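You operate a simulated robot arm through the tools that you are given. There is no shell and no other tool. Be economical: measure what you need, move in short steps, check, and stop when the job is done.

Carry out the task below with a simulated robot arm. There is one attempt and no reset: what you move stays moved.

## Task
Push the popped-out films home, shut the rack door and wipe the smudge off it.
Fine: use the beige cloth and put it back. What is to be rubbed or washed off counts as gone when no trace of it is left.

The check looks at the end state, three seconds after you hand in, the way a careful person would. Anything else that was tipped, shoved, dropped, spilled or broken makes it a failure. Flat cloth is picked up by pressing the open fingertips on it (5 to 10 N) and closing them slowly along it; thin cloth reads only 2 to 8 mm in the jaws.

## Robot
A 7-joint arm with a two-finger parallel gripper, fixed in place. Base frame: the origin is at the foot of the arm, x ahead of it, y to its left, z up. Readings come in mm, rad, newtons and seconds.
With the tool pointing down near the work surface it reaches from about 340 to 760 mm from the base axis. Its first joint turns from -2.007 to 2.007 rad. Payload 3.91 kg.
Tool frame: the origin (TCP) lies between the finger pads and is the grasp point; the fingertips stand 30 mm ahead of it; z points along the fingers, y is the line along which they close. Largest opening 110 mm; finger width 20, thickness 10; the body of the gripper, 48 by 112 mm, starts 55 mm behind the TCP.
Orientation is that of the tool frame in the base frame, as [roll, pitch, yaw] about the fixed x, y, z axes, in that order (R = Rz(yaw) Ry(pitch) Rx(roll)). With the fingers straight down and closing along the base's y, the tool's x points along the base's -x, its y along +y and its z along -z.

## Interface
- The arm moves only by the tool drive_tool. Its argument "motion" is a list that holds one entry, the list of rows, each a list of 7 numbers: the gripper command, from -1 (fully open) to 1 (shut), values between in proportion, then the shift along the tool's x, y, z in mm, then the turn, a rotation vector about the tool's x, y, z in rad. In form: [[[fingers, x, y, z, rx, ry, rz], ...]]. A call has 1 to 10 rows; each row is the pose to reach, as a shift and turn from the pose commanded when the call began, along the tool's axes at that moment. A row lasts 0.2 s, in which the tool goes at most 50 mm and 0.15 rad; a call with a longer step from one row to the next is refused whole, and so is a gripper value outside its range. A pose out of reach is approached as far as the arm can. The call stops where the force on the tool passes 40 N (or 10 N more than at its start, if that is more) or the arm is blocked; 0.2 s more then pass. Each finger travels about 108 mm/s and halts on what it meets, pressing with about 36 N; the grip force reading is that of the motor and also rises with nothing between the fingers. The clock runs only during rows and for 0.2 s after the last one: add rows that repeat a pose to give the fingers time. It gives the time, the measured TCP pose, the force on the tool (base axes), the opening and the grip force at its end, in the units of the frame above (readings bear some noise), with the torque about the TCP (base axes, N m) and any sound that the robot's microphone picked up.
- Cameras (640 x 400 px; columns grow to the right, rows downward): "scene" is fixed at [399.4, 501.3, 1758.7]; the picture's right is [-0.91, 0.41, 0.00], its down [0.39, 0.87, -0.31] and it looks along [-0.13, -0.28, -0.95] (base axes); focal length 257 px, centre (320, 200). "wrist" rides on the gripper at [72, 17, -103] in the tool frame; the picture's right is [-0.23, 0.97, 0.00], its down [-0.76, -0.18, -0.62] and it looks along [-0.61, -0.14, 0.78] (tool axes); focal length 222 px, centre (320, 200). There is no depth. A picture from a camera that has moved, and an enlarged one, comes with that camera's place and axes in the base frame and with its lens.
- camera(camera): a new picture of that camera. It takes no simulated time.
- move_column(by): slides the trunk up (or, below 0, down) by that many mm; the arm rides with it, the base frame stays. It gives what a move gives, with no picture.
- zoom(camera, box): a new picture of the part [left, top, right, bottom] of that camera's present view, enlarged. It takes no simulated time.
- finish_job(): hands the job in; it is judged then, once.

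Go step by step. Nothing tells you positions but the pictures and the camera data: compare them with the known pose of the tool, close in by small moves and look again before you grip or let go. The budget is 120 turns and 76 pictures, counting those below and the enlarged ones. Unless the task says otherwise, let go and move clear before handing in, and close with one line.

The tools are called after ">>>" as a command line: name --argument value ..., lists and objects as JSON in quotes. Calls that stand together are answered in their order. drive_tool: Moves the arm, as the interface text tells. Its arguments: {"type":"object","properties":{"motion":{"type":"array","items":{"type":"array","items":{"type":"array","items":{"type":"number"}}}}},"required":["motion"]} The other tools are called the same way: move_column (by) slides the trunk up or down; camera (camera) takes a picture; zoom (camera, box) takes an enlarged picture of a part of a camera's view; finish_job () hands the job in.

At the start:

```text
time_s: 0.0
ee_pos: [242.4, 469.9, 1340.3]
ee_rot: [-3.141, 0.0, 3.142]
contact_force: [0.2, 0.0, -0.6]
wrist_torque: [0.0, 0.01, 0.0]
finger_gap: 109.7
finger_force: 0.1
trunk travel left (down, up): [-875.0, 115.0]
```

scene: 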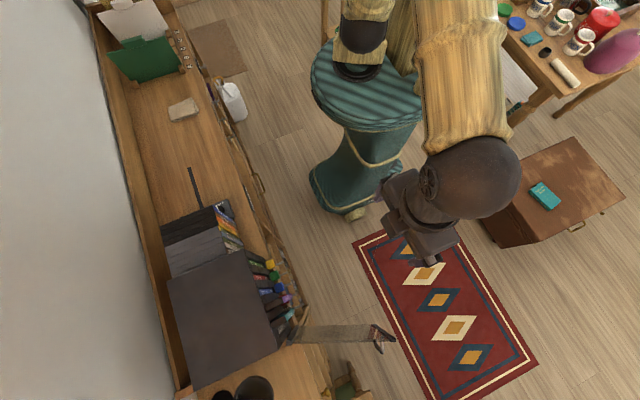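
wrist: 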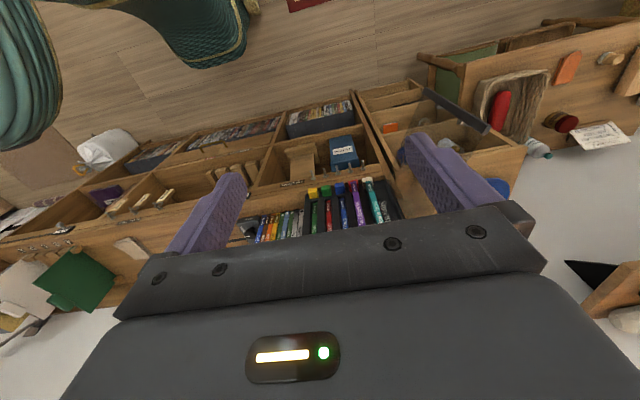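

I see a shelf on the left of the scene picture with a film rack (dark box) whose door hangs open, and a cloth further along the top. I'll enlarge both areas.

>>> zoom --camera "scene" --box '[150, 180, 410, 400]'

>>> zoom --camera "scene" --box '[90, 0, 290, 200]'

>>> zoom --camera "wrist" --box '[200, 60, 540, 270]'

```text
1.82 times, centred on (280, 290) of scene
camera zoom: at [399.4, 501.3, 1758.7], right [-0.91, 0.41, 0.0], down [0.39, 0.87, -0.31], along [-0.13, -0.28, -0.95], focal length 467 px, centre (393, 36)
```

zoom: 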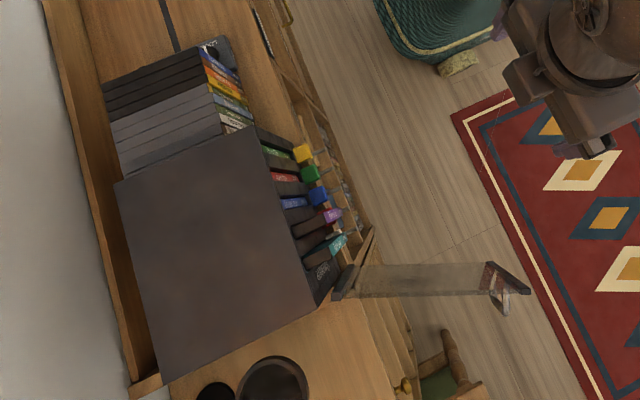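

```text
2.00 times, centred on (190, 100) of scene
camera zoom: at [399.4, 501.3, 1758.7], right [-0.91, 0.41, 0.0], down [0.39, 0.87, -0.31], along [-0.13, -0.28, -0.95], focal length 514 px, centre (580, 400)
```

zoom: 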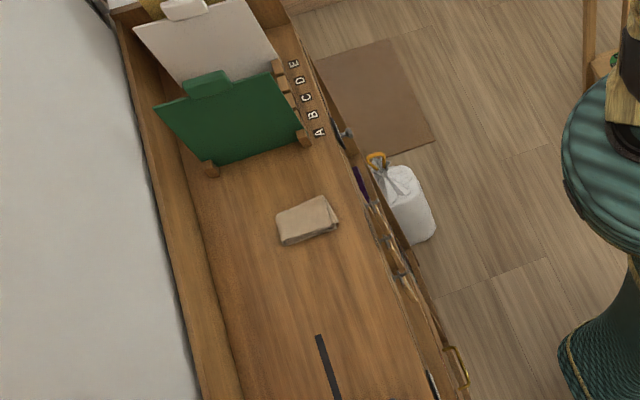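

```text
1.88 times, centred on (370, 165) of wrist
camera zoom: at [169.1, 488.1, 1443.2], right [0.23, 0.97, 0.0], down [0.76, -0.18, 0.62], along [0.61, -0.14, -0.78], focal length 418 px, centre (226, 266)
```

zoom: 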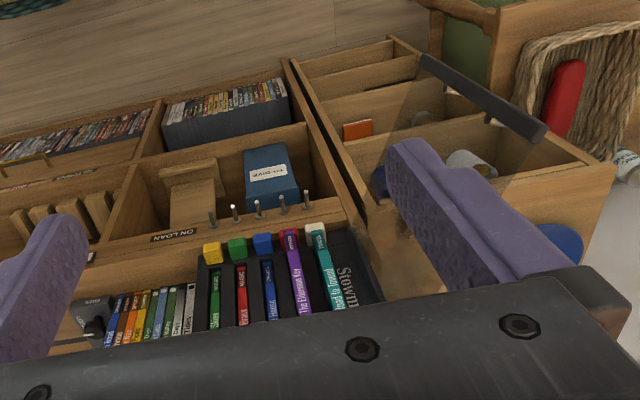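

The rack front faces -x, with coloured film tabs near (515, 390…, 950), and the transparent door stands open on the +y side. I'll lower the trunk and look from nearer.

>>> move_column --by -200

>>> drive_tool --motion '[[[1, 0, 0, 0, 0, -0.14, 0], [1, 20, 0, 0, 0, -0.28, 0], [1, 40, 0, 0, 0, -0.42, 0]]]'

>>> camera --camera "wrist"

```text
time_s: 2.2
ee_pos: [243.6, 471.3, 1138.8]
ee_rot: [3.141, 0.001, 3.141]
contact_force: [0.2, 0.2, -0.2]
wrist_torque: [-0.02, -0.01, 0.01]
finger_gap: 110.1
finger_force: 0.0
trunk travel left (down, up): [-675.0, 315.0]
```

```text
time_s: 3.0
ee_pos: [202.4, 472.9, 1139.3]
ee_rot: [3.142, 0.421, 3.139]
contact_force: [-1.0, 1.3, 0.3]
wrist_torque: [-0.01, 0.03, 0.02]
finger_gap: 0.0
finger_force: 35.8
trunk travel left (down, up): [-675.0, 315.0]
```

```text
70 pictures are left
camera wrist: at [92.1, 489.0, 1205.0], right [0.21, 0.97, 0.09], down [0.44, -0.18, 0.88], along [0.87, -0.14, -0.46], focal length 222 px, centre (320, 200)
```

wrist: 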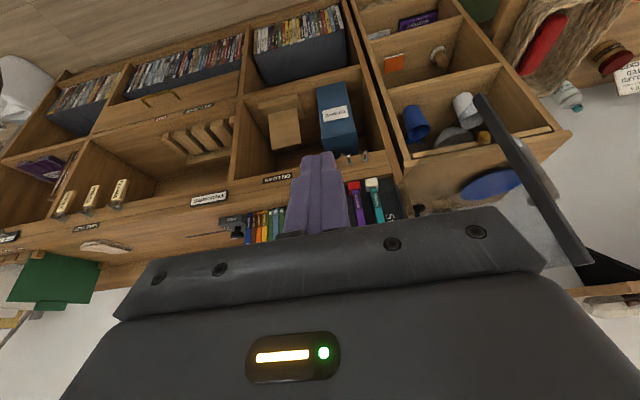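

The view is upside down (world up is picture-down), and the gripper hides the upper part. I'll tilt back part way, open the fingers and look closer.

>>> drive_tool --motion '[[[-1, 0, 0, 0, 0, 0.14, 0], [-1, 0, 0, 0, 0, 0.28, 0], [-1, 0, 0, 0, 0, 0.28, 0], [-1, 0, 0, 0, 0, 0.28, 0]]]'

>>> zoom --camera "wrist" --box '[210, 80, 550, 290]'

```text
time_s: 4.0
ee_pos: [201.5, 472.8, 1139.8]
ee_rot: [-3.141, 0.14, -3.142]
contact_force: [0.5, 0.6, -0.6]
wrist_torque: [0.0, 0.03, 0.03]
finger_gap: 110.0
finger_force: 0.0
trunk travel left (down, up): [-675.0, 315.0]
```

```text
1.88 times, centred on (380, 185) of wrist
camera zoom: at [115.2, 488.8, 1232.3], right [0.23, 0.97, 0.03], down [0.67, -0.18, 0.72], along [0.71, -0.14, -0.69], focal length 418 px, centre (207, 228)
```

zoom: 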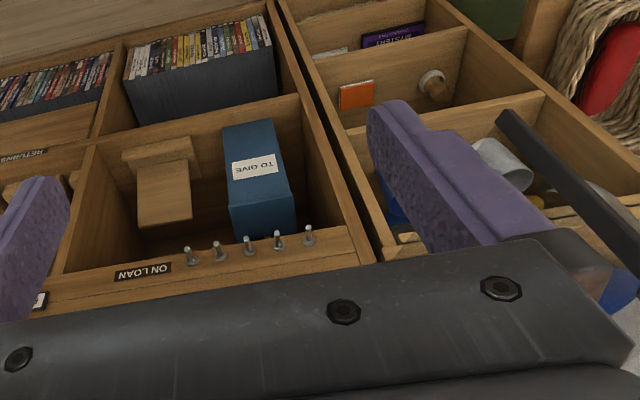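

Too low for this view. I'll try turning the hand about its axis so the camera rides on the upper side once the tool points forward.

>>> drive_tool --motion '[[[-1, 0, 0, 0, 0, 0, 0.15], [-1, 0, 0, 0, 0, 0, 0.3], [-1, 0, 0, 0, 0, 0, 0.45], [-1, 0, 0, 0, 0, 0, 0.6], [-1, 0, 0, 0, 0, 0, 0.75], [-1, 0, 0, 0, 0, 0, 0.9], [-1, 0, 0, 0, 0, 0, 1.05], [-1, 0, 0, 0, 0, 0, 1.2], [-1, 0, 0, 0, 0, 0, 1.35], [-1, 0, 0, 0, 0, 0, 1.5]]]'

>>> camera --camera "wrist"

```text
time_s: 6.2
ee_pos: [203.8, 471.4, 1139.2]
ee_rot: [3.002, 0.011, 1.638]
contact_force: [0.6, -0.2, 0.0]
wrist_torque: [-0.04, 0.0, 0.01]
finger_gap: 110.1
finger_force: 0.0
trunk travel left (down, up): [-675.0, 315.0]
```

```text
68 pictures are left
camera wrist: at [199.2, 544.8, 1243.5], right [0.98, -0.16, 0.14], down [-0.21, -0.77, 0.6], along [0.01, -0.62, -0.79], focal length 222 px, centre (320, 200)
```

wrist: 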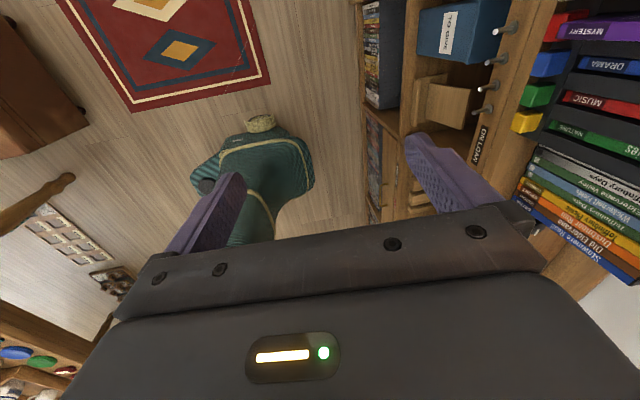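

The hand turns fine and films are visible now. I'll continue the turn.

>>> drive_tool --motion '[[[-1, 0, 0, 0, 0, 0, 0.15], [-1, 0, 0, 0, 0, 0, 0.3], [-1, 0, 0, 0, 0, 0, 0.45], [-1, 0, 0, 0, 0, 0, 0.6], [-1, 0, 0, 0, 0, 0, 0.75], [-1, 0, 0, 0, 0, 0, 0.9], [-1, 0, 0, 0, 0, 0, 1.05], [-1, 0, 0, 0, 0, 0, 1.2], [-1, 0, 0, 0, 0, 0, 1.35], [-1, 0, 0, 0, 0, 0, 1.5]]]'

>>> camera --camera "wrist"

```text
time_s: 8.4
ee_pos: [250.4, 399.4, 1131.2]
ee_rot: [3.138, -0.13, 0.096]
contact_force: [0.6, -0.4, 0.4]
wrist_torque: [-0.01, -0.02, 0.04]
finger_gap: 110.1
finger_force: 0.1
out of reach, approached as far as the arm can: row 4, 5, 6, 7, 8, 9, 10
trunk travel left (down, up): [-675.0, 315.0]
```

```text
67 pictures are left
camera wrist: at [308.8, 388.5, 1243.6], right [-0.13, -0.99, -0.03], down [-0.85, 0.1, 0.52], along [-0.51, 0.09, -0.86], focal length 222 px, centre (320, 200)
```

wrist: 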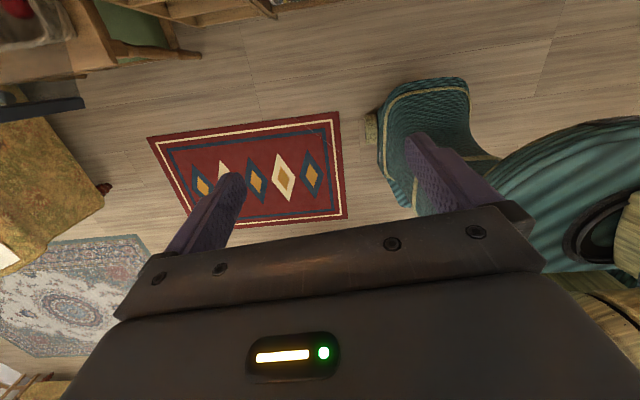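

The hand is flipped. Now I'll pitch it forward so the camera looks at the rack front from above.

>>> drive_tool --motion '[[[-1, 10, 0, 0, 0, 0.14, 0], [-1, 20, 0, 0, 0, 0.28, 0], [-1, 30, 0, 0, 0, 0.42, 0], [-1, 40, 0, 0, 0, 0.56, 0], [-1, 50, 0, 0, 0, 0.7, 0], [-1, 60, 0, 0, 0, 0.84, 0], [-1, 70, 0, 0, 0, 0.98, 0], [-1, 80, 0, 0, 0, 1.12, 0], [-1, 90, 0, 0, 0, 1.26, 0], [-1, 90, 0, 0, 0, 1.4, 0]]]'

>>> camera --camera "wrist"

```text
time_s: 10.4
ee_pos: [358.4, 362.0, 1194.0]
ee_rot: [-2.508, -1.314, -0.544]
contact_force: [1.4, -0.6, 0.4]
wrist_torque: [0.01, 0.03, 0.03]
finger_gap: 109.6
finger_force: 0.1
out of reach, approached as far as the arm can: row 6, 7, 8, 9, 10
trunk travel left (down, up): [-675.0, 315.0]
stopped in row 10: the arm was blocked; the commanded pose is now the measured one
```

```text
66 pictures are left
camera wrist: at [274.0, 324.4, 1283.2], right [0.02, -0.93, -0.37], down [-0.79, 0.21, -0.58], along [0.62, 0.3, -0.73], focal length 222 px, centre (320, 200)
```

wrist: 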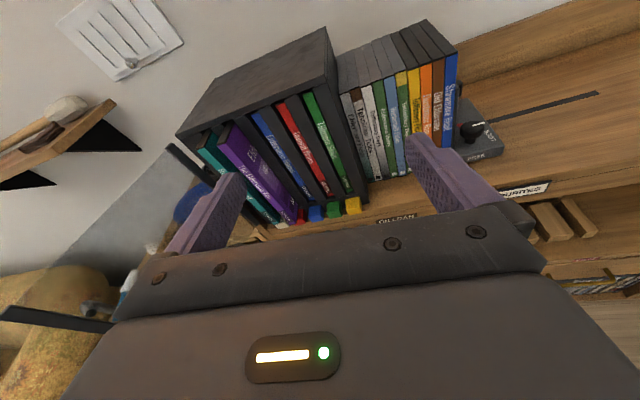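

Excellent view: an upright rack with five films in slots and coloured knobs below; the purple one clearly sticks out. Enlarging.

>>> zoom --camera "wrist" --box '[150, 20, 390, 240]'

>>> zoom --camera "wrist" --box '[0, 120, 240, 340]'

>>> zoom --camera "scene" --box '[250, 230, 410, 390]'

```text
1.82 times, centred on (270, 130) of wrist
camera zoom: at [274.0, 324.4, 1283.2], right [0.02, -0.93, -0.37], down [-0.79, 0.21, -0.58], along [0.62, 0.3, -0.73], focal length 404 px, centre (411, 327)
```

zoom: 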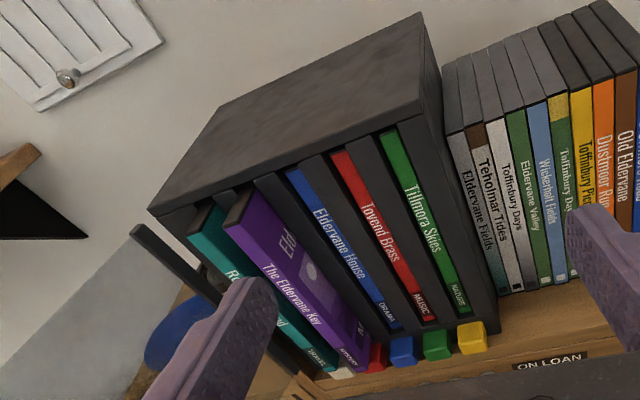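

```text
1.82 times, centred on (120, 230) of wrist
camera zoom: at [274.0, 324.4, 1283.2], right [0.02, -0.93, -0.37], down [-0.79, 0.21, -0.58], along [0.62, 0.3, -0.73], focal length 404 px, centre (684, 146)
```

zoom: 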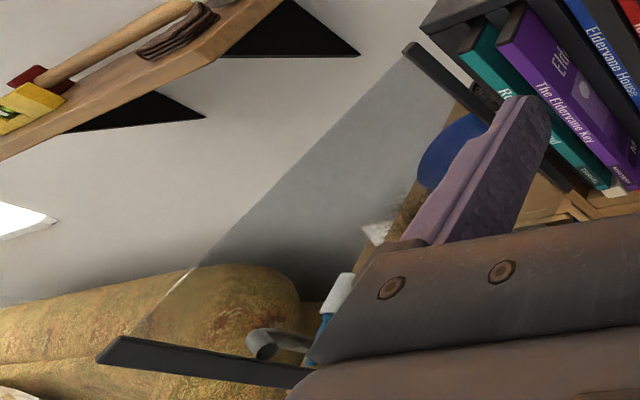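

```text
2.50 times, centred on (330, 310) of scene
camera zoom: at [399.4, 501.3, 1758.7], right [-0.91, 0.41, 0.0], down [0.39, 0.87, -0.31], along [-0.13, -0.28, -0.95], focal length 643 px, centre (295, -75)
```

zoom: 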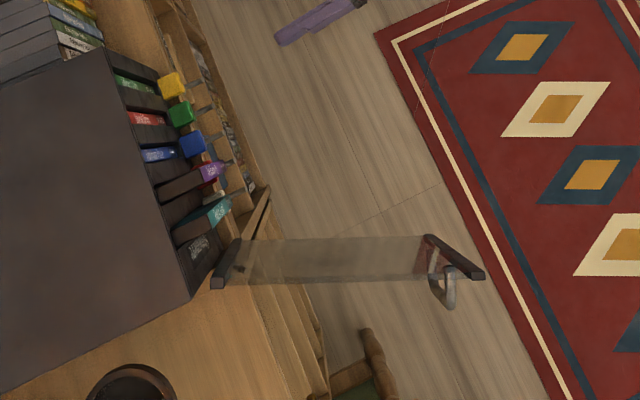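

Purple and teal stick out (about 45 mm) near y≈492 and 525; the rack front is at x≈524, z 955–1180. I'll lower by column and line the hand up in front of those two slots.

>>> move_column --by -110

>>> drive_tool --motion '[[[0.5, -3, -30, 0, -0.02, 0.0, -0.03], [0.5, -6, -60, 0, -0.05, 0.0, -0.08], [0.5, -9, -90, 0, -0.08, 0.0, -0.12], [0.5, -12, -120, 5, -0.1, 0, -0.15], [0.5, -12, -140, 10, -0.1, 0, -0.15], [0.5, -12, -140, 10, -0.1, 0, -0.15]]]'

>>> camera --camera "wrist"

>>> camera --camera "scene"

```text
time_s: 11.8
ee_pos: [358.3, 362.9, 1084.7]
ee_rot: [-2.509, -1.315, -0.538]
contact_force: [0.4, -0.1, -0.6]
wrist_torque: [0.01, -0.01, -0.04]
finger_gap: 110.1
finger_force: 0.0
trunk travel left (down, up): [-565.0, 425.0]
```

```text
time_s: 13.2
ee_pos: [390.2, 393.7, 1081.6]
ee_rot: [2.992, -1.352, 0.182]
contact_force: [-0.2, 1.0, 0.3]
wrist_torque: [0.01, 0.04, 0.0]
finger_gap: 27.4
finger_force: 0.1
out of reach, approached as far as the arm can: row 1, 2, 3, 4, 5, 6
trunk travel left (down, up): [-565.0, 425.0]
```

```text
62 pictures are left
camera wrist: at [304.3, 377.8, 1175.2], right [-0.01, -0.98, -0.19], down [-0.78, 0.13, -0.61], along [0.63, 0.14, -0.77], focal length 222 px, centre (320, 200)
```

wrist: 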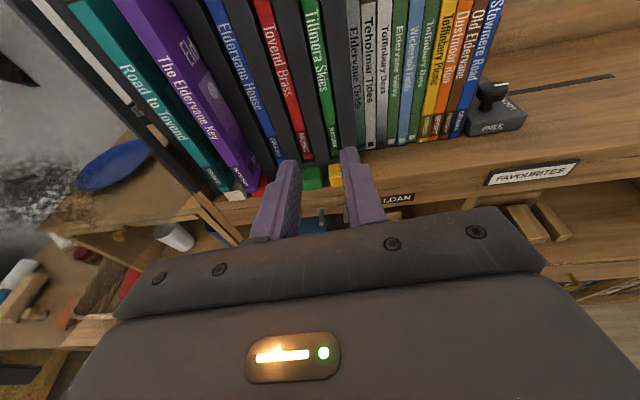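

```text
61 pictures are left
```

scene: 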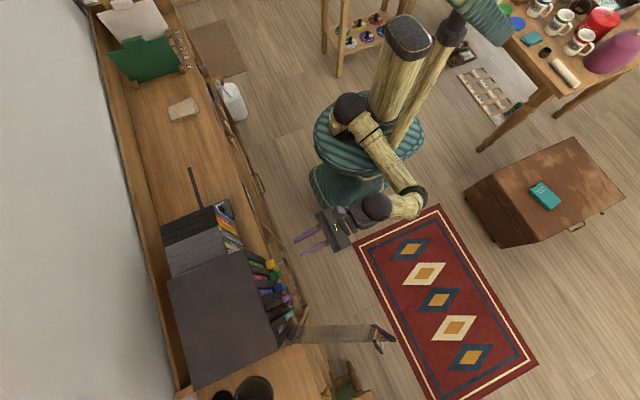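

The arm went only part of the way to y≈500; I'll see whether it continues to progress.

>>> drive_tool --motion '[[[0.5, 0, -15, 0, 0, 0, 0], [0.5, 0, -30, 0, 0, 0, 0], [0.5, 0, -45, 0, 0, 0, 0], [0.5, 0, -45, 0, 0, 0, 0]]]'

```text
time_s: 14.4
ee_pos: [452.8, 362.4, 1078.6]
ee_rot: [2.854, -1.372, 0.255]
contact_force: [0.2, 1.3, -0.1]
wrist_torque: [-0.02, 0.0, -0.01]
finger_gap: 27.4
finger_force: 0.0
out of reach, approached as far as the arm can: row 1, 2, 3
trunk travel left (down, up): [-565.0, 425.0]
stopped in row 4: the arm was blocked; the commanded pose is now the measured one
```

That drifted forward; this flipped posture is at a joint limit. I'll back off, tilt down and undo the turn to work in the natural posture.

>>> drive_tool --motion '[[[0.5, 0, 0, -30, 0, 0, 0], [0.5, 0, 0, -60, 0, 0, 0], [0.5, 0, 0, -90, 0, 0, 0], [0.5, 0, 0, -120, 0, -0.12, 0], [0.5, 0, 0, -130, 0, -0.26, 0], [0.5, 0, 0, -130, 0, -0.4, 0]]]'

>>> move_column --by 120

```text
time_s: 15.8
ee_pos: [335.3, 361.8, 1098.7]
ee_rot: [3.011, -0.981, 0.053]
contact_force: [0.9, -0.5, 0.1]
wrist_torque: [0.03, -0.02, -0.01]
finger_gap: 27.8
finger_force: 0.0
trunk travel left (down, up): [-565.0, 425.0]
```

```text
time_s: 17.3
ee_pos: [335.0, 361.4, 1219.0]
ee_rot: [3.025, -0.98, 0.042]
contact_force: [-0.8, 0.2, -0.3]
wrist_torque: [0.01, 0.0, 0.01]
finger_gap: 27.6
finger_force: 0.0
trunk travel left (down, up): [-685.0, 305.0]
```

>>> drive_tool --motion '[[[0.5, 0, 0, -10, 0, -0.14, 0], [0.5, 0, 0, -20, 0, -0.28, 0], [0.5, 0, 0, -30, 0, -0.42, 0], [0.5, 0, 0, -40, 0, -0.56, 0], [0.5, 0, 0, -50, 0, -0.7, 0], [0.5, 0, 0, -60, 0, -0.84, 0], [0.5, 0, 0, -60, 0, -0.94, 0]]]'

>>> drive_tool --motion '[[[0.5, 0, 0, 0, 0, 0, -0.15], [0.5, 0, 0, 0, 0, 0, -0.3], [0.5, 0, 0, 0, 0, 0, -0.45], [0.5, 0, 0, 0, 0, 0, -0.6], [0.5, 0, 0, 0, 0, 0, -0.75], [0.5, 0, 0, 0, 0, 0, -0.9], [0.5, 0, 0, 0, 0, 0, -1.05], [0.5, 0, 0, 0, 0, 0, -1.2], [0.5, 0, 0, 0, 0, 0, -1.35], [0.5, 0, 0, 0, 0, 0, -1.5]]]'

>>> drive_tool --motion '[[[0.5, 0, 0, 0, 0, 0, -0.15], [0.5, 0, 0, 0, 0, 0, -0.3], [0.5, 0, 0, 0, 0, 0, -0.45], [0.5, 0, 0, 0, 0, 0, -0.6], [0.5, 0, 0, 0, 0, 0, -0.75], [0.5, 0, 0, 0, 0, 0, -0.9], [0.5, 0, 0, 0, 0, 0, -1.05], [0.5, 0, 0, 0, 0, 0, -1.2], [0.5, 0, 0, 0, 0, 0, -1.35], [0.5, 0, 0, 0, 0, 0, -1.5]]]'

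```text
time_s: 18.9
ee_pos: [279.8, 330.9, 1233.3]
ee_rot: [3.084, -0.039, -0.019]
contact_force: [-0.5, 0.1, 0.2]
wrist_torque: [0.02, 0.03, 0.02]
finger_gap: 27.3
finger_force: 0.0
out of reach, approached as far as the arm can: row 5, 6, 7
trunk travel left (down, up): [-685.0, 305.0]
```

```text
time_s: 21.1
ee_pos: [289.6, 328.9, 1235.9]
ee_rot: [3.095, 0.06, 1.455]
contact_force: [0.1, 0.0, 0.1]
wrist_torque: [-0.02, 0.02, 0.01]
finger_gap: 27.5
finger_force: 0.0
trunk travel left (down, up): [-685.0, 305.0]
```

```text
time_s: 23.3
ee_pos: [289.8, 327.2, 1235.6]
ee_rot: [-3.09, 0.048, 2.957]
contact_force: [-0.2, -0.1, 0.7]
wrist_torque: [-0.01, 0.0, 0.01]
finger_gap: 27.6
finger_force: 0.1
trunk travel left (down, up): [-685.0, 305.0]
```

Natural posture is back. Now I tilt the fingers forward while moving across to the left.

>>> drive_tool --motion '[[[0.5, -5, 12, 0, 0, -0.14, 0.02], [0.5, -10, 24, 0, 0, -0.28, 0.04], [0.5, -15, 36, 0, 0, -0.42, 0.06], [0.5, -20, 48, 0, 0, -0.56, 0.08], [0.5, -25, 60, 0, 0, -0.7, 0.1], [0.5, -30, 72, 0, 0, -0.84, 0.12], [0.5, -35, 84, 0, 0, -0.98, 0.14], [0.5, -40, 96, 0, 0, -1.12, 0.16], [0.5, -45, 108, 0, 0, -1.26, 0.18], [0.5, -50, 120, 0, 0, -1.38, 0.18]]]'

>>> camera --camera "wrist"

```text
time_s: 25.7
ee_pos: [382.1, 419.8, 1234.2]
ee_rot: [2.702, 1.404, 2.346]
contact_force: [0.3, 0.3, -0.3]
wrist_torque: [-0.01, 0.01, 0.0]
finger_gap: 27.5
finger_force: 0.0
trunk travel left (down, up): [-685.0, 305.0]
stopped in row 10: the arm was blocked; the commanded pose is now the measured one
```

```text
60 pictures are left
camera wrist: at [281.6, 477.9, 1179.8], right [0.37, 0.88, 0.29], down [-0.55, -0.05, 0.83], along [0.75, -0.47, 0.47], focal length 222 px, centre (320, 200)
```

wrist: 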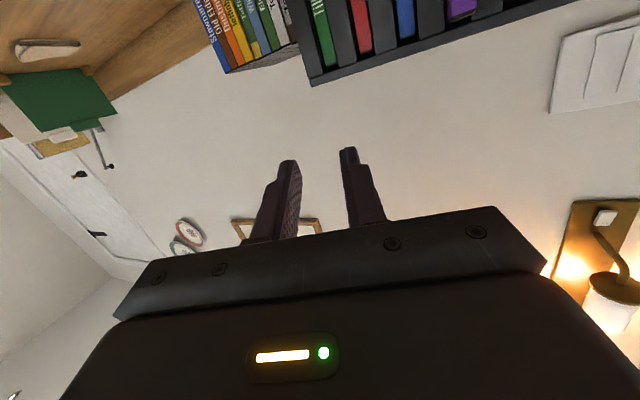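

The tool points forward but yawed about 0.35 rad to the right; I'll square it up and shift to y≈508, still high.

>>> drive_tool --motion '[[[0.5, 2, 17, -5, -0.07, 0.005, -0.01], [0.5, 4, 34, -10, -0.14, 0.01, -0.02], [0.5, 6, 51, -14, -0.21, 0.015, -0.03], [0.5, 8, 68, -18, -0.28, 0.02, -0.04], [0.5, 9.5, 85, -22, -0.345, 0.025, -0.05], [0.5, 9.5, 85, -22, -0.345, 0.025, -0.05]]]'

```text
time_s: 27.3
ee_pos: [420.9, 486.8, 1230.2]
ee_rot: [2.74, 1.413, 2.674]
contact_force: [-0.3, -0.4, -0.7]
wrist_torque: [-0.03, 0.01, 0.01]
finger_gap: 27.8
finger_force: 0.0
trunk travel left (down, up): [-685.0, 305.0]
stopped in row 6: the arm was blocked; the commanded pose is now the measured one
```

Nearly square now. I'll back off a little, shift left, and lower the column to film mid-height.

>>> drive_tool --motion '[[[0.5, 0, 7, -15, -0.03, 0, 0], [0.5, 0, 15, -30, -0.06, 0, 0], [0.5, 0, 20, -35, -0.06, 0, 0]]]'

>>> move_column --by -140

>>> camera --camera "wrist"

>>> zoom --camera "scene" --box '[230, 210, 410, 370]'

```text
time_s: 28.3
ee_pos: [420.1, 485.4, 1240.2]
ee_rot: [2.639, 1.399, 2.573]
contact_force: [0.0, 0.0, -0.4]
wrist_torque: [-0.01, 0.04, -0.03]
finger_gap: 27.7
finger_force: 0.1
trunk travel left (down, up): [-685.0, 305.0]
stopped in row 3: the arm was blocked; the commanded pose is now the measured one
```

```text
time_s: 30.0
ee_pos: [419.9, 486.5, 1101.1]
ee_rot: [2.638, 1.399, 2.573]
contact_force: [0.1, 0.4, -0.2]
wrist_torque: [0.0, 0.01, 0.02]
finger_gap: 27.6
finger_force: 0.0
trunk travel left (down, up): [-545.0, 445.0]
```

```text
59 pictures are left
camera wrist: at [307.0, 515.7, 1046.8], right [0.1, 0.95, 0.3], down [-0.52, -0.21, 0.83], along [0.85, -0.24, 0.47], focal length 222 px, centre (320, 200)
```

wrist: 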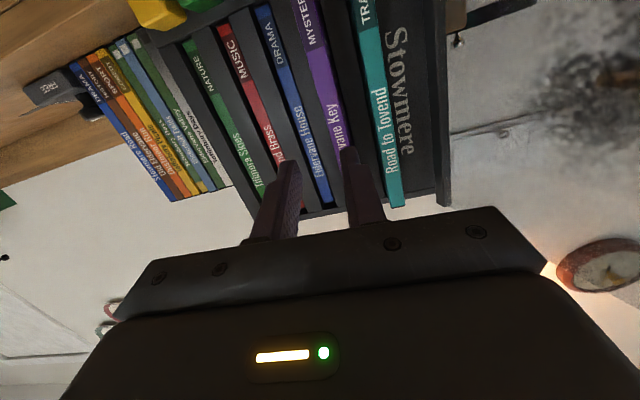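

```text
2.50 times, centred on (320, 290) of scene
camera zoom: at [399.4, 501.3, 1758.7], right [-0.91, 0.41, 0.0], down [0.39, 0.87, -0.31], along [-0.13, -0.28, -0.95], focal length 643 px, centre (320, -25)
```

zoom: 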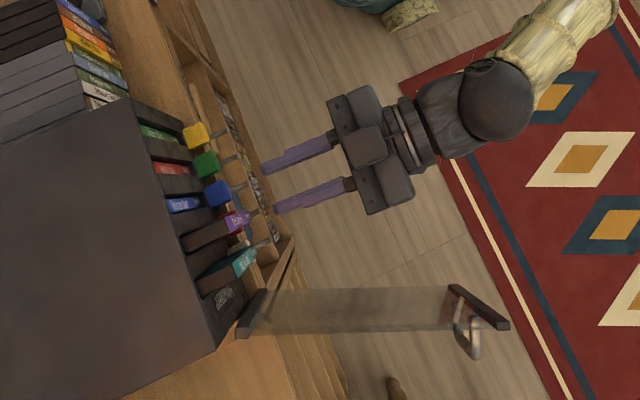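

The camera gives a fine upward view: right finger is near the purple film, teal left of it. I'll relax the tilt a bit to free the arm and move left.

>>> drive_tool --motion '[[[0.5, 0, 5, -5, 0, 0.1, 0], [0.5, 0, 10, -10, 0, 0.2, 0], [0.5, 0, 20, -12, 0, 0.3, 0], [0.5, 0, 25, -12, 0, 0.3, 0]]]'

```text
time_s: 31.0
ee_pos: [408.5, 512.8, 1104.1]
ee_rot: [2.953, 1.11, 2.905]
contact_force: [-0.7, -0.2, 0.0]
wrist_torque: [-0.01, -0.03, 0.0]
finger_gap: 27.5
finger_force: 0.0
trunk travel left (down, up): [-545.0, 445.0]
```

Fingers at y≈494/531 line up with purple (≈496) and teal (≈529) films. I push straight in, first part of the way.

>>> drive_tool --motion '[[[0.5, -4.3, 0.7, 9, 0, 0, 0], [0.5, -8.6, 1.3, 18, 0, 0, 0], [0.5, -13, 2, 27, 0, 0, 0], [0.5, -17.3, 2.7, 36, 0, 0, 0], [0.5, -21.6, 3.3, 45, 0, 0, 0], [0.5, -26, 4, 54, 0, 0, 0]]]'

>>> camera --camera "wrist"

>>> zoom --camera "scene" --box '[250, 230, 350, 330]'

```text
time_s: 32.4
ee_pos: [469.0, 513.5, 1104.7]
ee_rot: [2.954, 1.114, 2.907]
contact_force: [0.6, -0.1, 0.0]
wrist_torque: [-0.02, 0.02, 0.0]
finger_gap: 27.6
finger_force: 0.1
trunk travel left (down, up): [-545.0, 445.0]
```

```text
57 pictures are left
camera wrist: at [344.6, 540.3, 1086.3], right [0.16, 0.94, 0.28], down [-0.25, -0.24, 0.94], along [0.96, -0.22, 0.19], focal length 222 px, centre (320, 200)
```

wrist: 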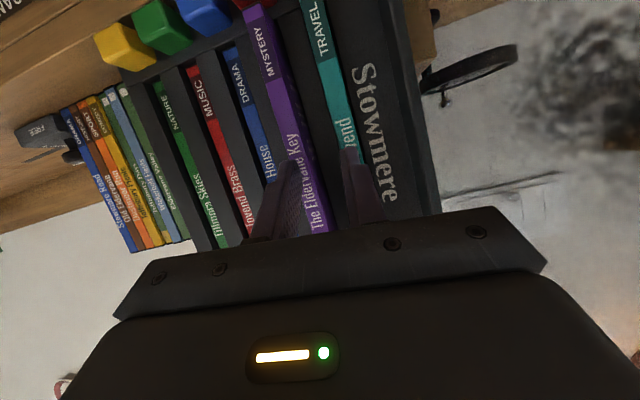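

```text
4.00 times, centred on (300, 280) of scene
camera zoom: at [399.4, 501.3, 1758.7], right [-0.91, 0.41, 0.0], down [0.39, 0.87, -0.31], along [-0.13, -0.28, -0.95], focal length 1028 px, centre (400, -120)
```

zoom: 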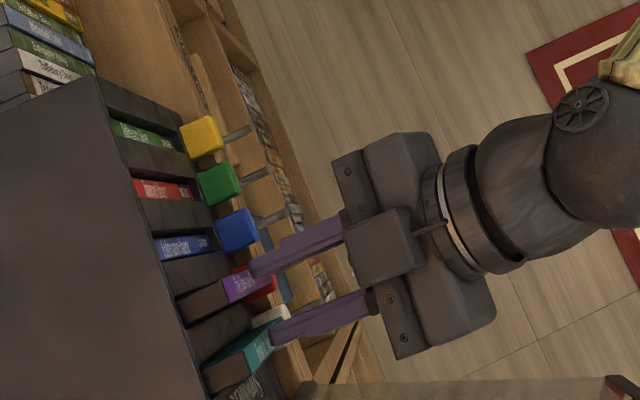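

Fingertips are just before the two spines, well aligned. I keep pushing.

>>> drive_tool --motion '[[[0.5, -4.3, 0.7, 9, 0, 0, 0], [0.5, -8.6, 1.3, 18, 0, 0, 0], [0.5, -8.6, 1.3, 18, 0, 0, 0]]]'

>>> camera --camera "wrist"

>>> zoom --camera "scene" --box '[250, 230, 350, 330]'

```text
time_s: 33.2
ee_pos: [488.1, 513.2, 1105.8]
ee_rot: [2.957, 1.114, 2.905]
contact_force: [0.6, -0.3, -0.6]
wrist_torque: [0.0, 0.03, -0.02]
finger_gap: 27.7
finger_force: 0.2
trunk travel left (down, up): [-545.0, 445.0]
```

```text
55 pictures are left
camera wrist: at [363.9, 540.5, 1086.2], right [0.16, 0.94, 0.28], down [-0.25, -0.24, 0.94], along [0.96, -0.22, 0.19], focal length 222 px, centre (320, 200)
```

wrist: 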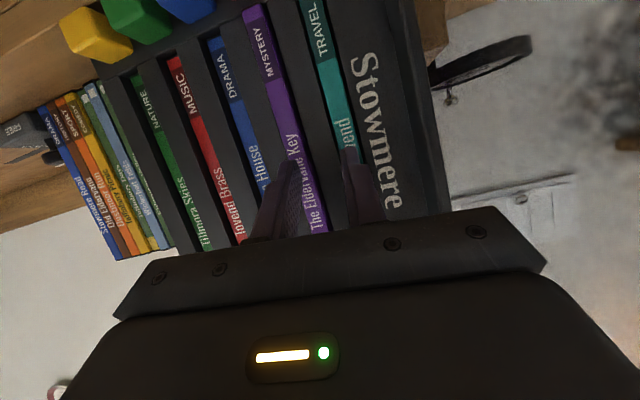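

```text
4.00 times, centred on (300, 280) of scene
camera zoom: at [399.4, 501.3, 1758.7], right [-0.91, 0.41, 0.0], down [0.39, 0.87, -0.31], along [-0.13, -0.28, -0.95], focal length 1028 px, centre (400, -120)
```

zoom: 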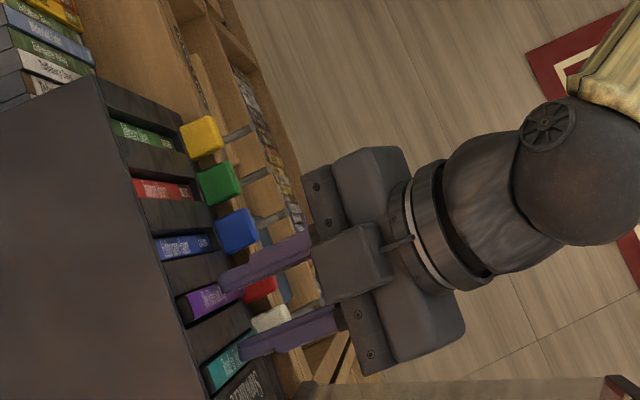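

Films slid in without much resistance; they're now nearly level with blue. I continue in small steps until they stop.

>>> drive_tool --motion '[[[0.5, -1.3, 0.2, 2.7, 0, 0, 0], [0.5, -2.6, 0.4, 5.4, 0, 0, 0], [0.5, -3.9, 0.6, 8.1, 0, 0, 0], [0.5, -3.9, 0.6, 8.1, 0, 0, 0]]]'

>>> zoom --camera "wrist" --box '[100, 0, 440, 240]'

>>> zoom --camera "scene" --box '[250, 230, 330, 310]'

```text
time_s: 34.2
ee_pos: [491.5, 513.9, 1104.8]
ee_rot: [2.954, 1.112, 2.907]
contact_force: [-34.9, -1.4, -3.7]
wrist_torque: [-0.2, 0.22, 0.34]
finger_gap: 25.3
finger_force: 0.2
trunk travel left (down, up): [-545.0, 445.0]
```

```text
1.67 times, centred on (270, 120) of wrist
camera zoom: at [367.7, 540.8, 1086.4], right [0.16, 0.95, 0.28], down [-0.25, -0.24, 0.94], along [0.96, -0.22, 0.19], focal length 370 px, centre (403, 333)
```

zoom: 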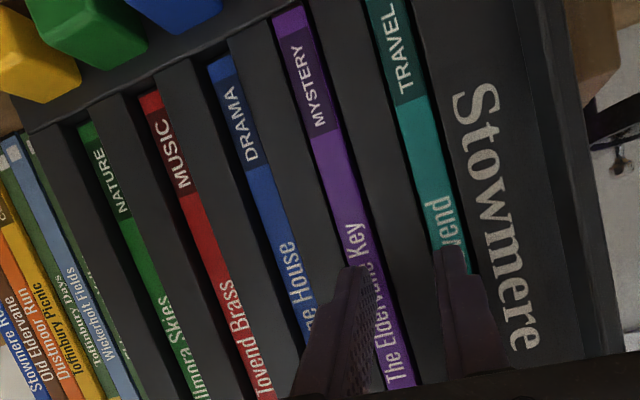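

```text
5.00 times, centred on (290, 270) of scene
camera zoom: at [399.4, 501.3, 1758.7], right [-0.91, 0.41, 0.0], down [0.39, 0.87, -0.31], along [-0.13, -0.28, -0.95], focal length 1285 px, centre (470, -150)
```

zoom: 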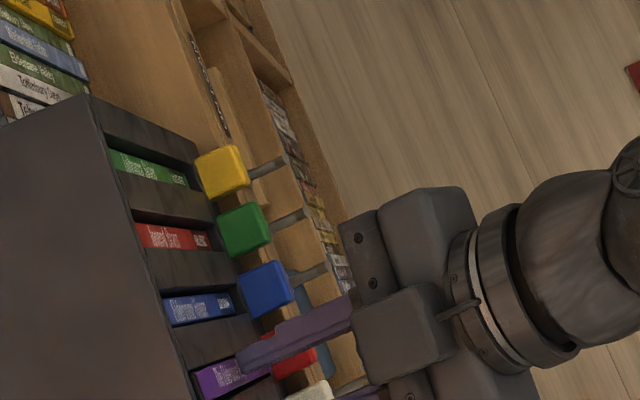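

Resistance 35 N, but purple's lower end still looks a bit proud of the others. I back off and look.

>>> drive_tool --motion '[[[0.5, 8, -1.5, -18, 0, 0, 0], [0.5, 22, -3, -45, 0, 0, 0], [0.5, 43, -7, -80, 0, 0, 0]]]'

>>> zoom --camera "wrist" --box '[100, 0, 460, 220]'

>>> zoom --camera "scene" --box '[240, 230, 340, 330]'

```text
time_s: 35.0
ee_pos: [414.5, 508.1, 1101.4]
ee_rot: [2.953, 1.111, 2.888]
contact_force: [0.4, -0.3, -0.3]
wrist_torque: [0.01, -0.01, -0.01]
finger_gap: 27.8
finger_force: 0.0
trunk travel left (down, up): [-545.0, 445.0]
```

```text
1.78 times, centred on (280, 110) of wrist
camera zoom: at [289.8, 535.7, 1082.9], right [0.18, 0.94, 0.28], down [-0.25, -0.24, 0.94], along [0.95, -0.24, 0.19], focal length 395 px, centre (391, 360)
```

zoom: 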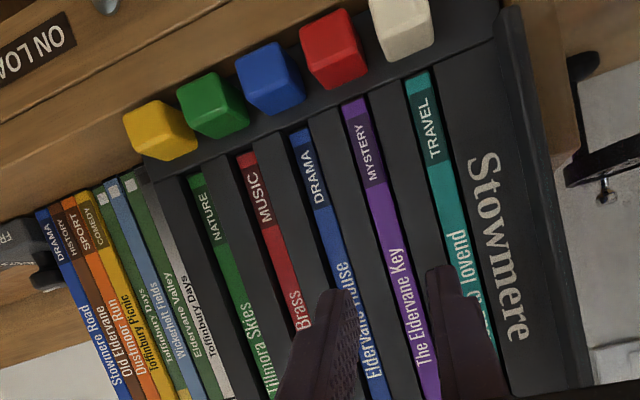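

```text
4.00 times, centred on (290, 280) of scene
camera zoom: at [399.4, 501.3, 1758.7], right [-0.91, 0.41, 0.0], down [0.39, 0.87, -0.31], along [-0.13, -0.28, -0.95], focal length 1028 px, centre (440, -120)
```

zoom: 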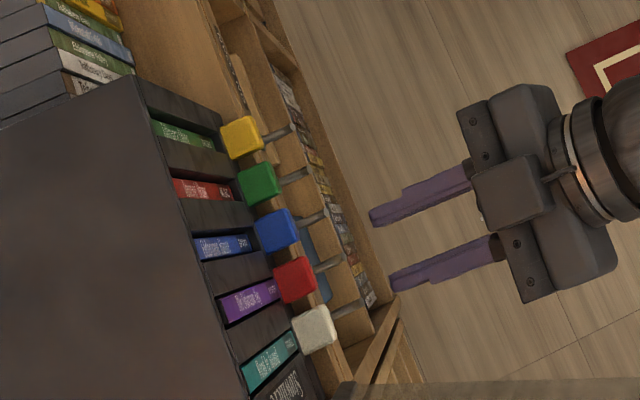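

>>> zoom --camera "wrist" --box '[190, 30, 370, 150]'

>>> zoom --camera "scene" --box '[265, 245, 325, 335]'

```text
3.33 times, centred on (280, 90) of wrist
camera zoom: at [289.8, 535.7, 1082.9], right [0.18, 0.94, 0.28], down [-0.25, -0.24, 0.94], along [0.95, -0.24, 0.19], focal length 740 px, centre (453, 567)
```

zoom: 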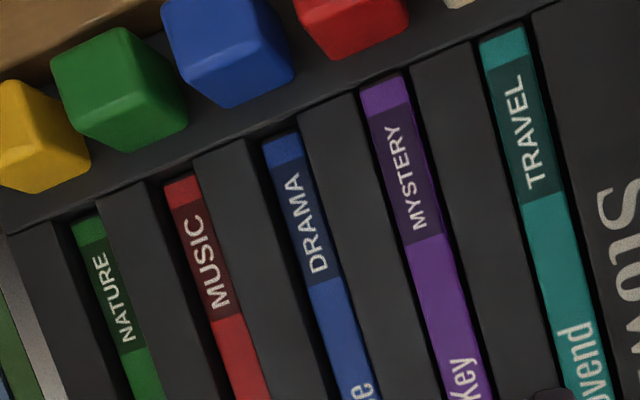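

```text
4.44 times, centred on (295, 290) of scene
camera zoom: at [399.4, 501.3, 1758.7], right [-0.91, 0.41, 0.0], down [0.39, 0.87, -0.31], along [-0.13, -0.28, -0.95], focal length 1142 px, centre (431, -200)
```

zoom: 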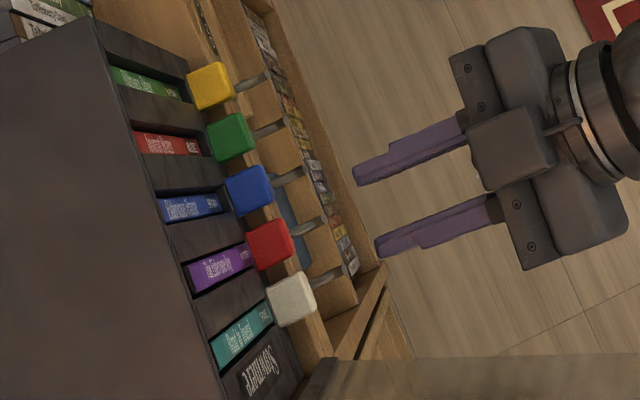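

Purple and teal are flush with the dividers, while the other three sit about 10 mm deeper; a finger likely met a divider. I'll square the roll/yaw, centre on the slots (498.5 and 534.5) with a 26 mm gap and check.

>>> drive_tool --motion '[[[0.527, 0.5, 4, 0, -0.02, 0, -0.055], [0.527, 0.9, 8.3, -0.3, -0.039, 0, -0.111], [0.527, 0.9, 8.3, -0.3, -0.039, 0, -0.111]]]'

>>> camera --camera "wrist"

```text
time_s: 35.8
ee_pos: [411.3, 517.1, 1099.2]
ee_rot: [-3.137, 1.123, -3.131]
contact_force: [-0.4, 0.9, -0.1]
wrist_torque: [-0.01, 0.0, 0.0]
finger_gap: 26.0
finger_force: 0.0
trunk travel left (down, up): [-545.0, 445.0]
```

```text
47 pictures are left
camera wrist: at [285.6, 533.3, 1079.2], right [0.09, 0.97, 0.2], down [-0.23, -0.18, 0.96], along [0.97, -0.14, 0.21], focal length 222 px, centre (320, 200)
```

wrist: 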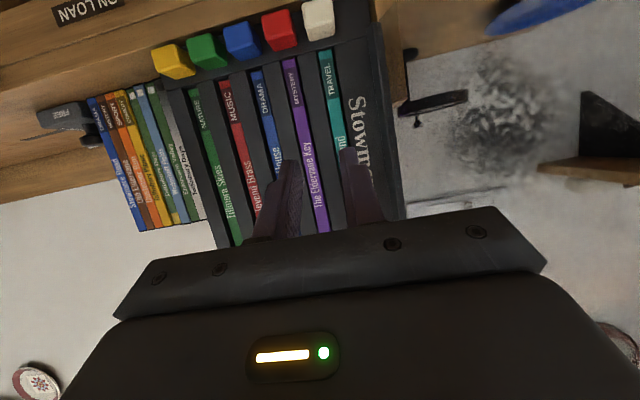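

Squared up. I push in again to just before contact and check alignment.

>>> drive_tool --motion '[[[0.527, -8.7, 0, 18, 0, 0, 0], [0.527, -17.3, 0, 36, 0, 0, 0], [0.527, -26, 0, 54, 0, 0, 0], [0.527, -31.2, 0, 64.9, 0, 0, 0], [0.527, -32, 0, 66.7, 0, 0, 0]]]'

>>> zoom --camera "wrist" --box '[200, 40, 440, 240]'

```text
time_s: 37.0
ee_pos: [482.1, 519.9, 1100.8]
ee_rot: [-3.139, 1.121, -3.126]
contact_force: [-0.5, 0.0, -0.8]
wrist_torque: [0.0, -0.02, -0.01]
finger_gap: 26.1
finger_force: 0.1
trunk travel left (down, up): [-545.0, 445.0]
```

```text
2.00 times, centred on (320, 140) of wrist
camera zoom: at [355.7, 535.4, 1080.4], right [0.08, 0.98, 0.2], down [-0.23, -0.18, 0.96], along [0.97, -0.13, 0.21], focal length 444 px, centre (320, 320)
```

zoom: 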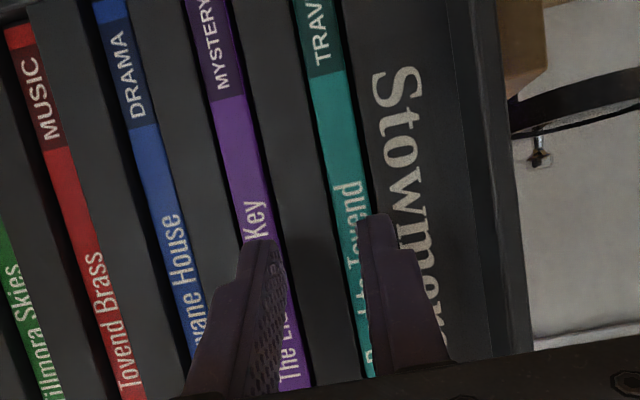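

Alignment is about 4 mm too far left; I shift right 4 mm, narrow slightly and push.

>>> drive_tool --motion '[[[0.545, 0, -2, 0, 0, 0, 0], [0.545, 0, -4, 0, 0, 0, 0], [0.545, 0, -4, 0, 0, 0, 0]]]'

>>> drive_tool --motion '[[[0.545, -1.7, 0, 3.6, 0, 0, 0], [0.545, -3.5, 0, 7.2, 0, 0, 0], [0.545, -5.2, 0, 10.8, 0, 0, 0], [0.545, -6.9, 0, 14.4, 0, 0, 0], [0.545, -8.6, 0, 18, 0, 0, 0]]]'

>>> zoom --camera "wrist" --box '[200, 40, 440, 240]'

```text
time_s: 37.8
ee_pos: [480.4, 516.4, 1101.0]
ee_rot: [-3.14, 1.122, -3.125]
contact_force: [-0.2, 0.4, 0.1]
wrist_torque: [0.02, -0.03, -0.01]
finger_gap: 25.2
finger_force: 0.0
trunk travel left (down, up): [-545.0, 445.0]
```

```text
time_s: 39.0
ee_pos: [499.8, 517.7, 1099.7]
ee_rot: [3.141, 1.123, -3.126]
contact_force: [-0.4, 0.2, -0.2]
wrist_torque: [-0.01, 0.01, -0.02]
finger_gap: 24.7
finger_force: 0.1
trunk travel left (down, up): [-545.0, 445.0]
```

```text
2.00 times, centred on (320, 140) of wrist
camera zoom: at [374.0, 532.3, 1080.9], right [0.08, 0.98, 0.2], down [-0.23, -0.18, 0.96], along [0.97, -0.13, 0.21], focal length 444 px, centre (320, 320)
```

zoom: 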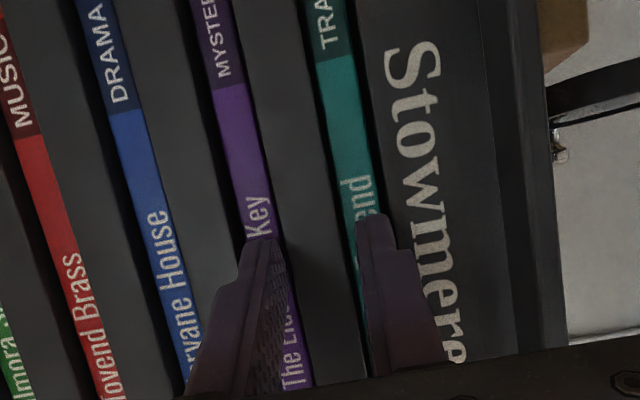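

The fingers enter the slots now without contact. A little farther until the films stop.

>>> drive_tool --motion '[[[0.545, -1, 0, 2, 0, 0, 0], [0.545, -2, 0, 4, 0, 0, 0], [0.545, -3, 0, 6, 0, 0, 0], [0.545, -3.8, 0, 8, 0, 0, 0]]]'

>>> zoom --camera "wrist" --box '[160, 0, 440, 200]'

```text
time_s: 40.0
ee_pos: [502.9, 519.7, 1103.7]
ee_rot: [3.14, 1.125, -3.125]
contact_force: [-26.2, -2.3, 4.6]
wrist_torque: [-0.09, -0.05, -0.11]
finger_gap: 25.7
finger_force: 1.0
trunk travel left (down, up): [-545.0, 445.0]
```

```text
2.00 times, centred on (300, 100) of wrist
camera zoom: at [377.4, 533.3, 1082.5], right [0.08, 0.98, 0.21], down [-0.23, -0.18, 0.96], along [0.97, -0.12, 0.21], focal length 444 px, centre (360, 400)
```

zoom: 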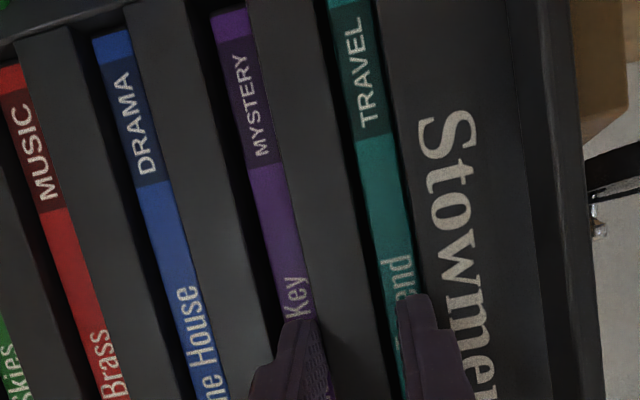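

Firm stop, and the recess now matches blue. Back off and check.

>>> drive_tool --motion '[[[0.545, 8, 0, -16, 0, 0, 0], [0.545, 23, 0, -48, 0, 0, 0], [0.545, 43, 0, -90, 0, 0, 0], [0.545, 46, 0, -96, 0, 0, 0]]]'

>>> zoom --camera "wrist" --box '[140, 0, 560, 220]'

>>> zoom --camera "scene" --box '[260, 240, 400, 360]'

```text
time_s: 41.0
ee_pos: [406.7, 515.2, 1099.6]
ee_rot: [-3.14, 1.125, -3.129]
contact_force: [0.8, 0.1, -0.4]
wrist_torque: [0.02, 0.01, 0.04]
finger_gap: 25.0
finger_force: 0.1
trunk travel left (down, up): [-545.0, 445.0]
```

```text
1.52 times, centred on (350, 110) of wrist
camera zoom: at [280.4, 529.4, 1079.3], right [0.09, 0.97, 0.2], down [-0.23, -0.18, 0.96], along [0.97, -0.13, 0.21], focal length 338 px, centre (274, 337)
```

zoom: 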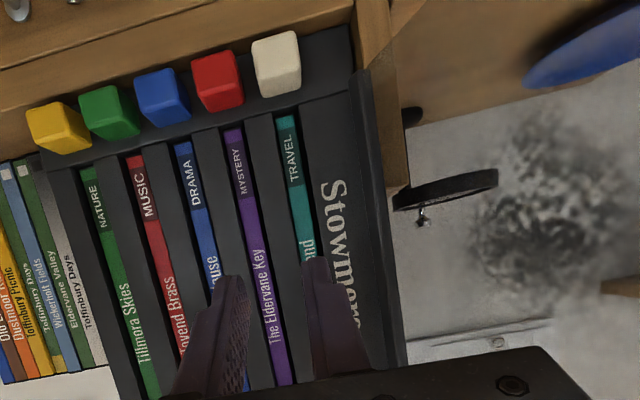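

```text
3.33 times, centred on (330, 300) of scene
camera zoom: at [399.4, 501.3, 1758.7], right [-0.91, 0.41, 0.0], down [0.39, 0.87, -0.31], along [-0.13, -0.28, -0.95], focal length 857 px, centre (287, -133)
```

zoom: 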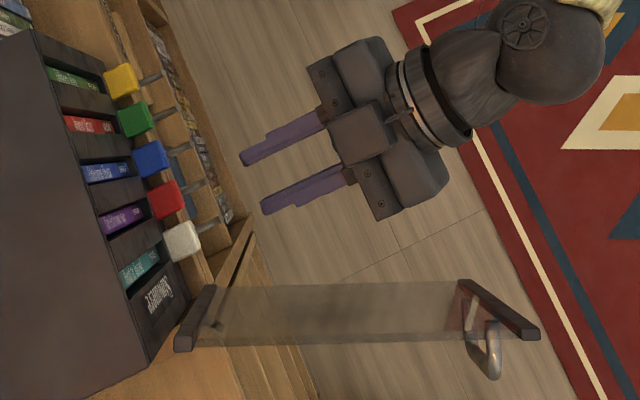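

All five films sit in line now. Next the door: hinge near (510,580), handle end near (303,664), top about z 1175. I'll raise, point the tool down and come over the door to hook its outer face with one finger.

>>> move_column --by 170

>>> drive_tool --motion '[[[-1, 0, 10, -5, 0, 0.14, 0], [-1, 0, 20, -10, 0, 0.28, 0], [-1, 0, 30, -15, 0, 0.42, 0], [-1, 0, 40, -20, 0, 0.56, 0], [-1, 0, 50, -20, 0, 0.7, 0], [-1, 0, 60, -20, 0, 0.84, 0], [-1, 0, 65, -20, 0, 0.98, 0], [-1, 0, 65, -20, 0, 1.12, 0]]]'

>>> camera --camera "scene"

>>> camera --camera "wrist"

```text
time_s: 42.9
ee_pos: [405.4, 513.9, 1269.8]
ee_rot: [-3.141, 1.125, -3.124]
contact_force: [-0.1, -0.3, 1.2]
wrist_torque: [-0.04, -0.01, 0.02]
finger_gap: 25.0
finger_force: 0.1
trunk travel left (down, up): [-715.0, 275.0]
```

```text
time_s: 44.7
ee_pos: [343.8, 534.0, 1252.4]
ee_rot: [3.14, 0.001, -3.132]
contact_force: [-1.0, -0.2, 0.9]
wrist_torque: [0.05, -0.01, -0.02]
finger_gap: 110.0
finger_force: 0.0
out of reach, approached as far as the arm can: row 6, 7, 8
trunk travel left (down, up): [-715.0, 275.0]
```

```text
41 pictures are left
```

scene: 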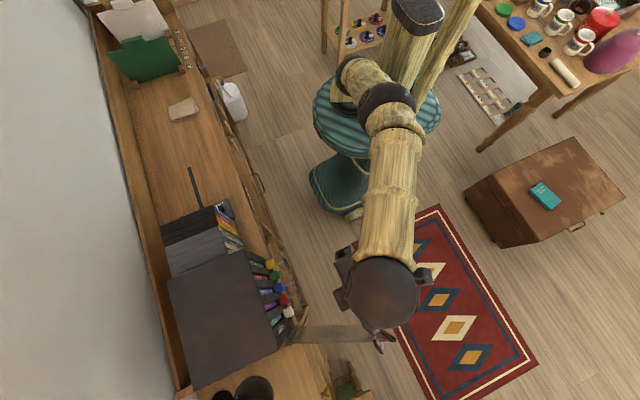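

```text
40 pictures are left
camera wrist: at [268.6, 550.4, 1355.7], right [0.22, 0.98, 0.0], down [0.76, -0.17, 0.62], along [0.61, -0.13, -0.78], focal length 222 px, centre (320, 200)
```

wrist: 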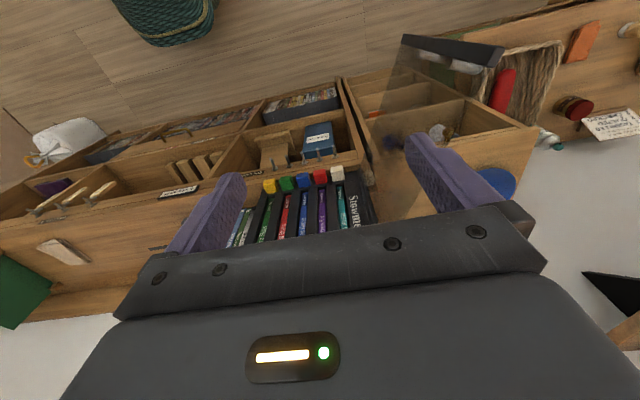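

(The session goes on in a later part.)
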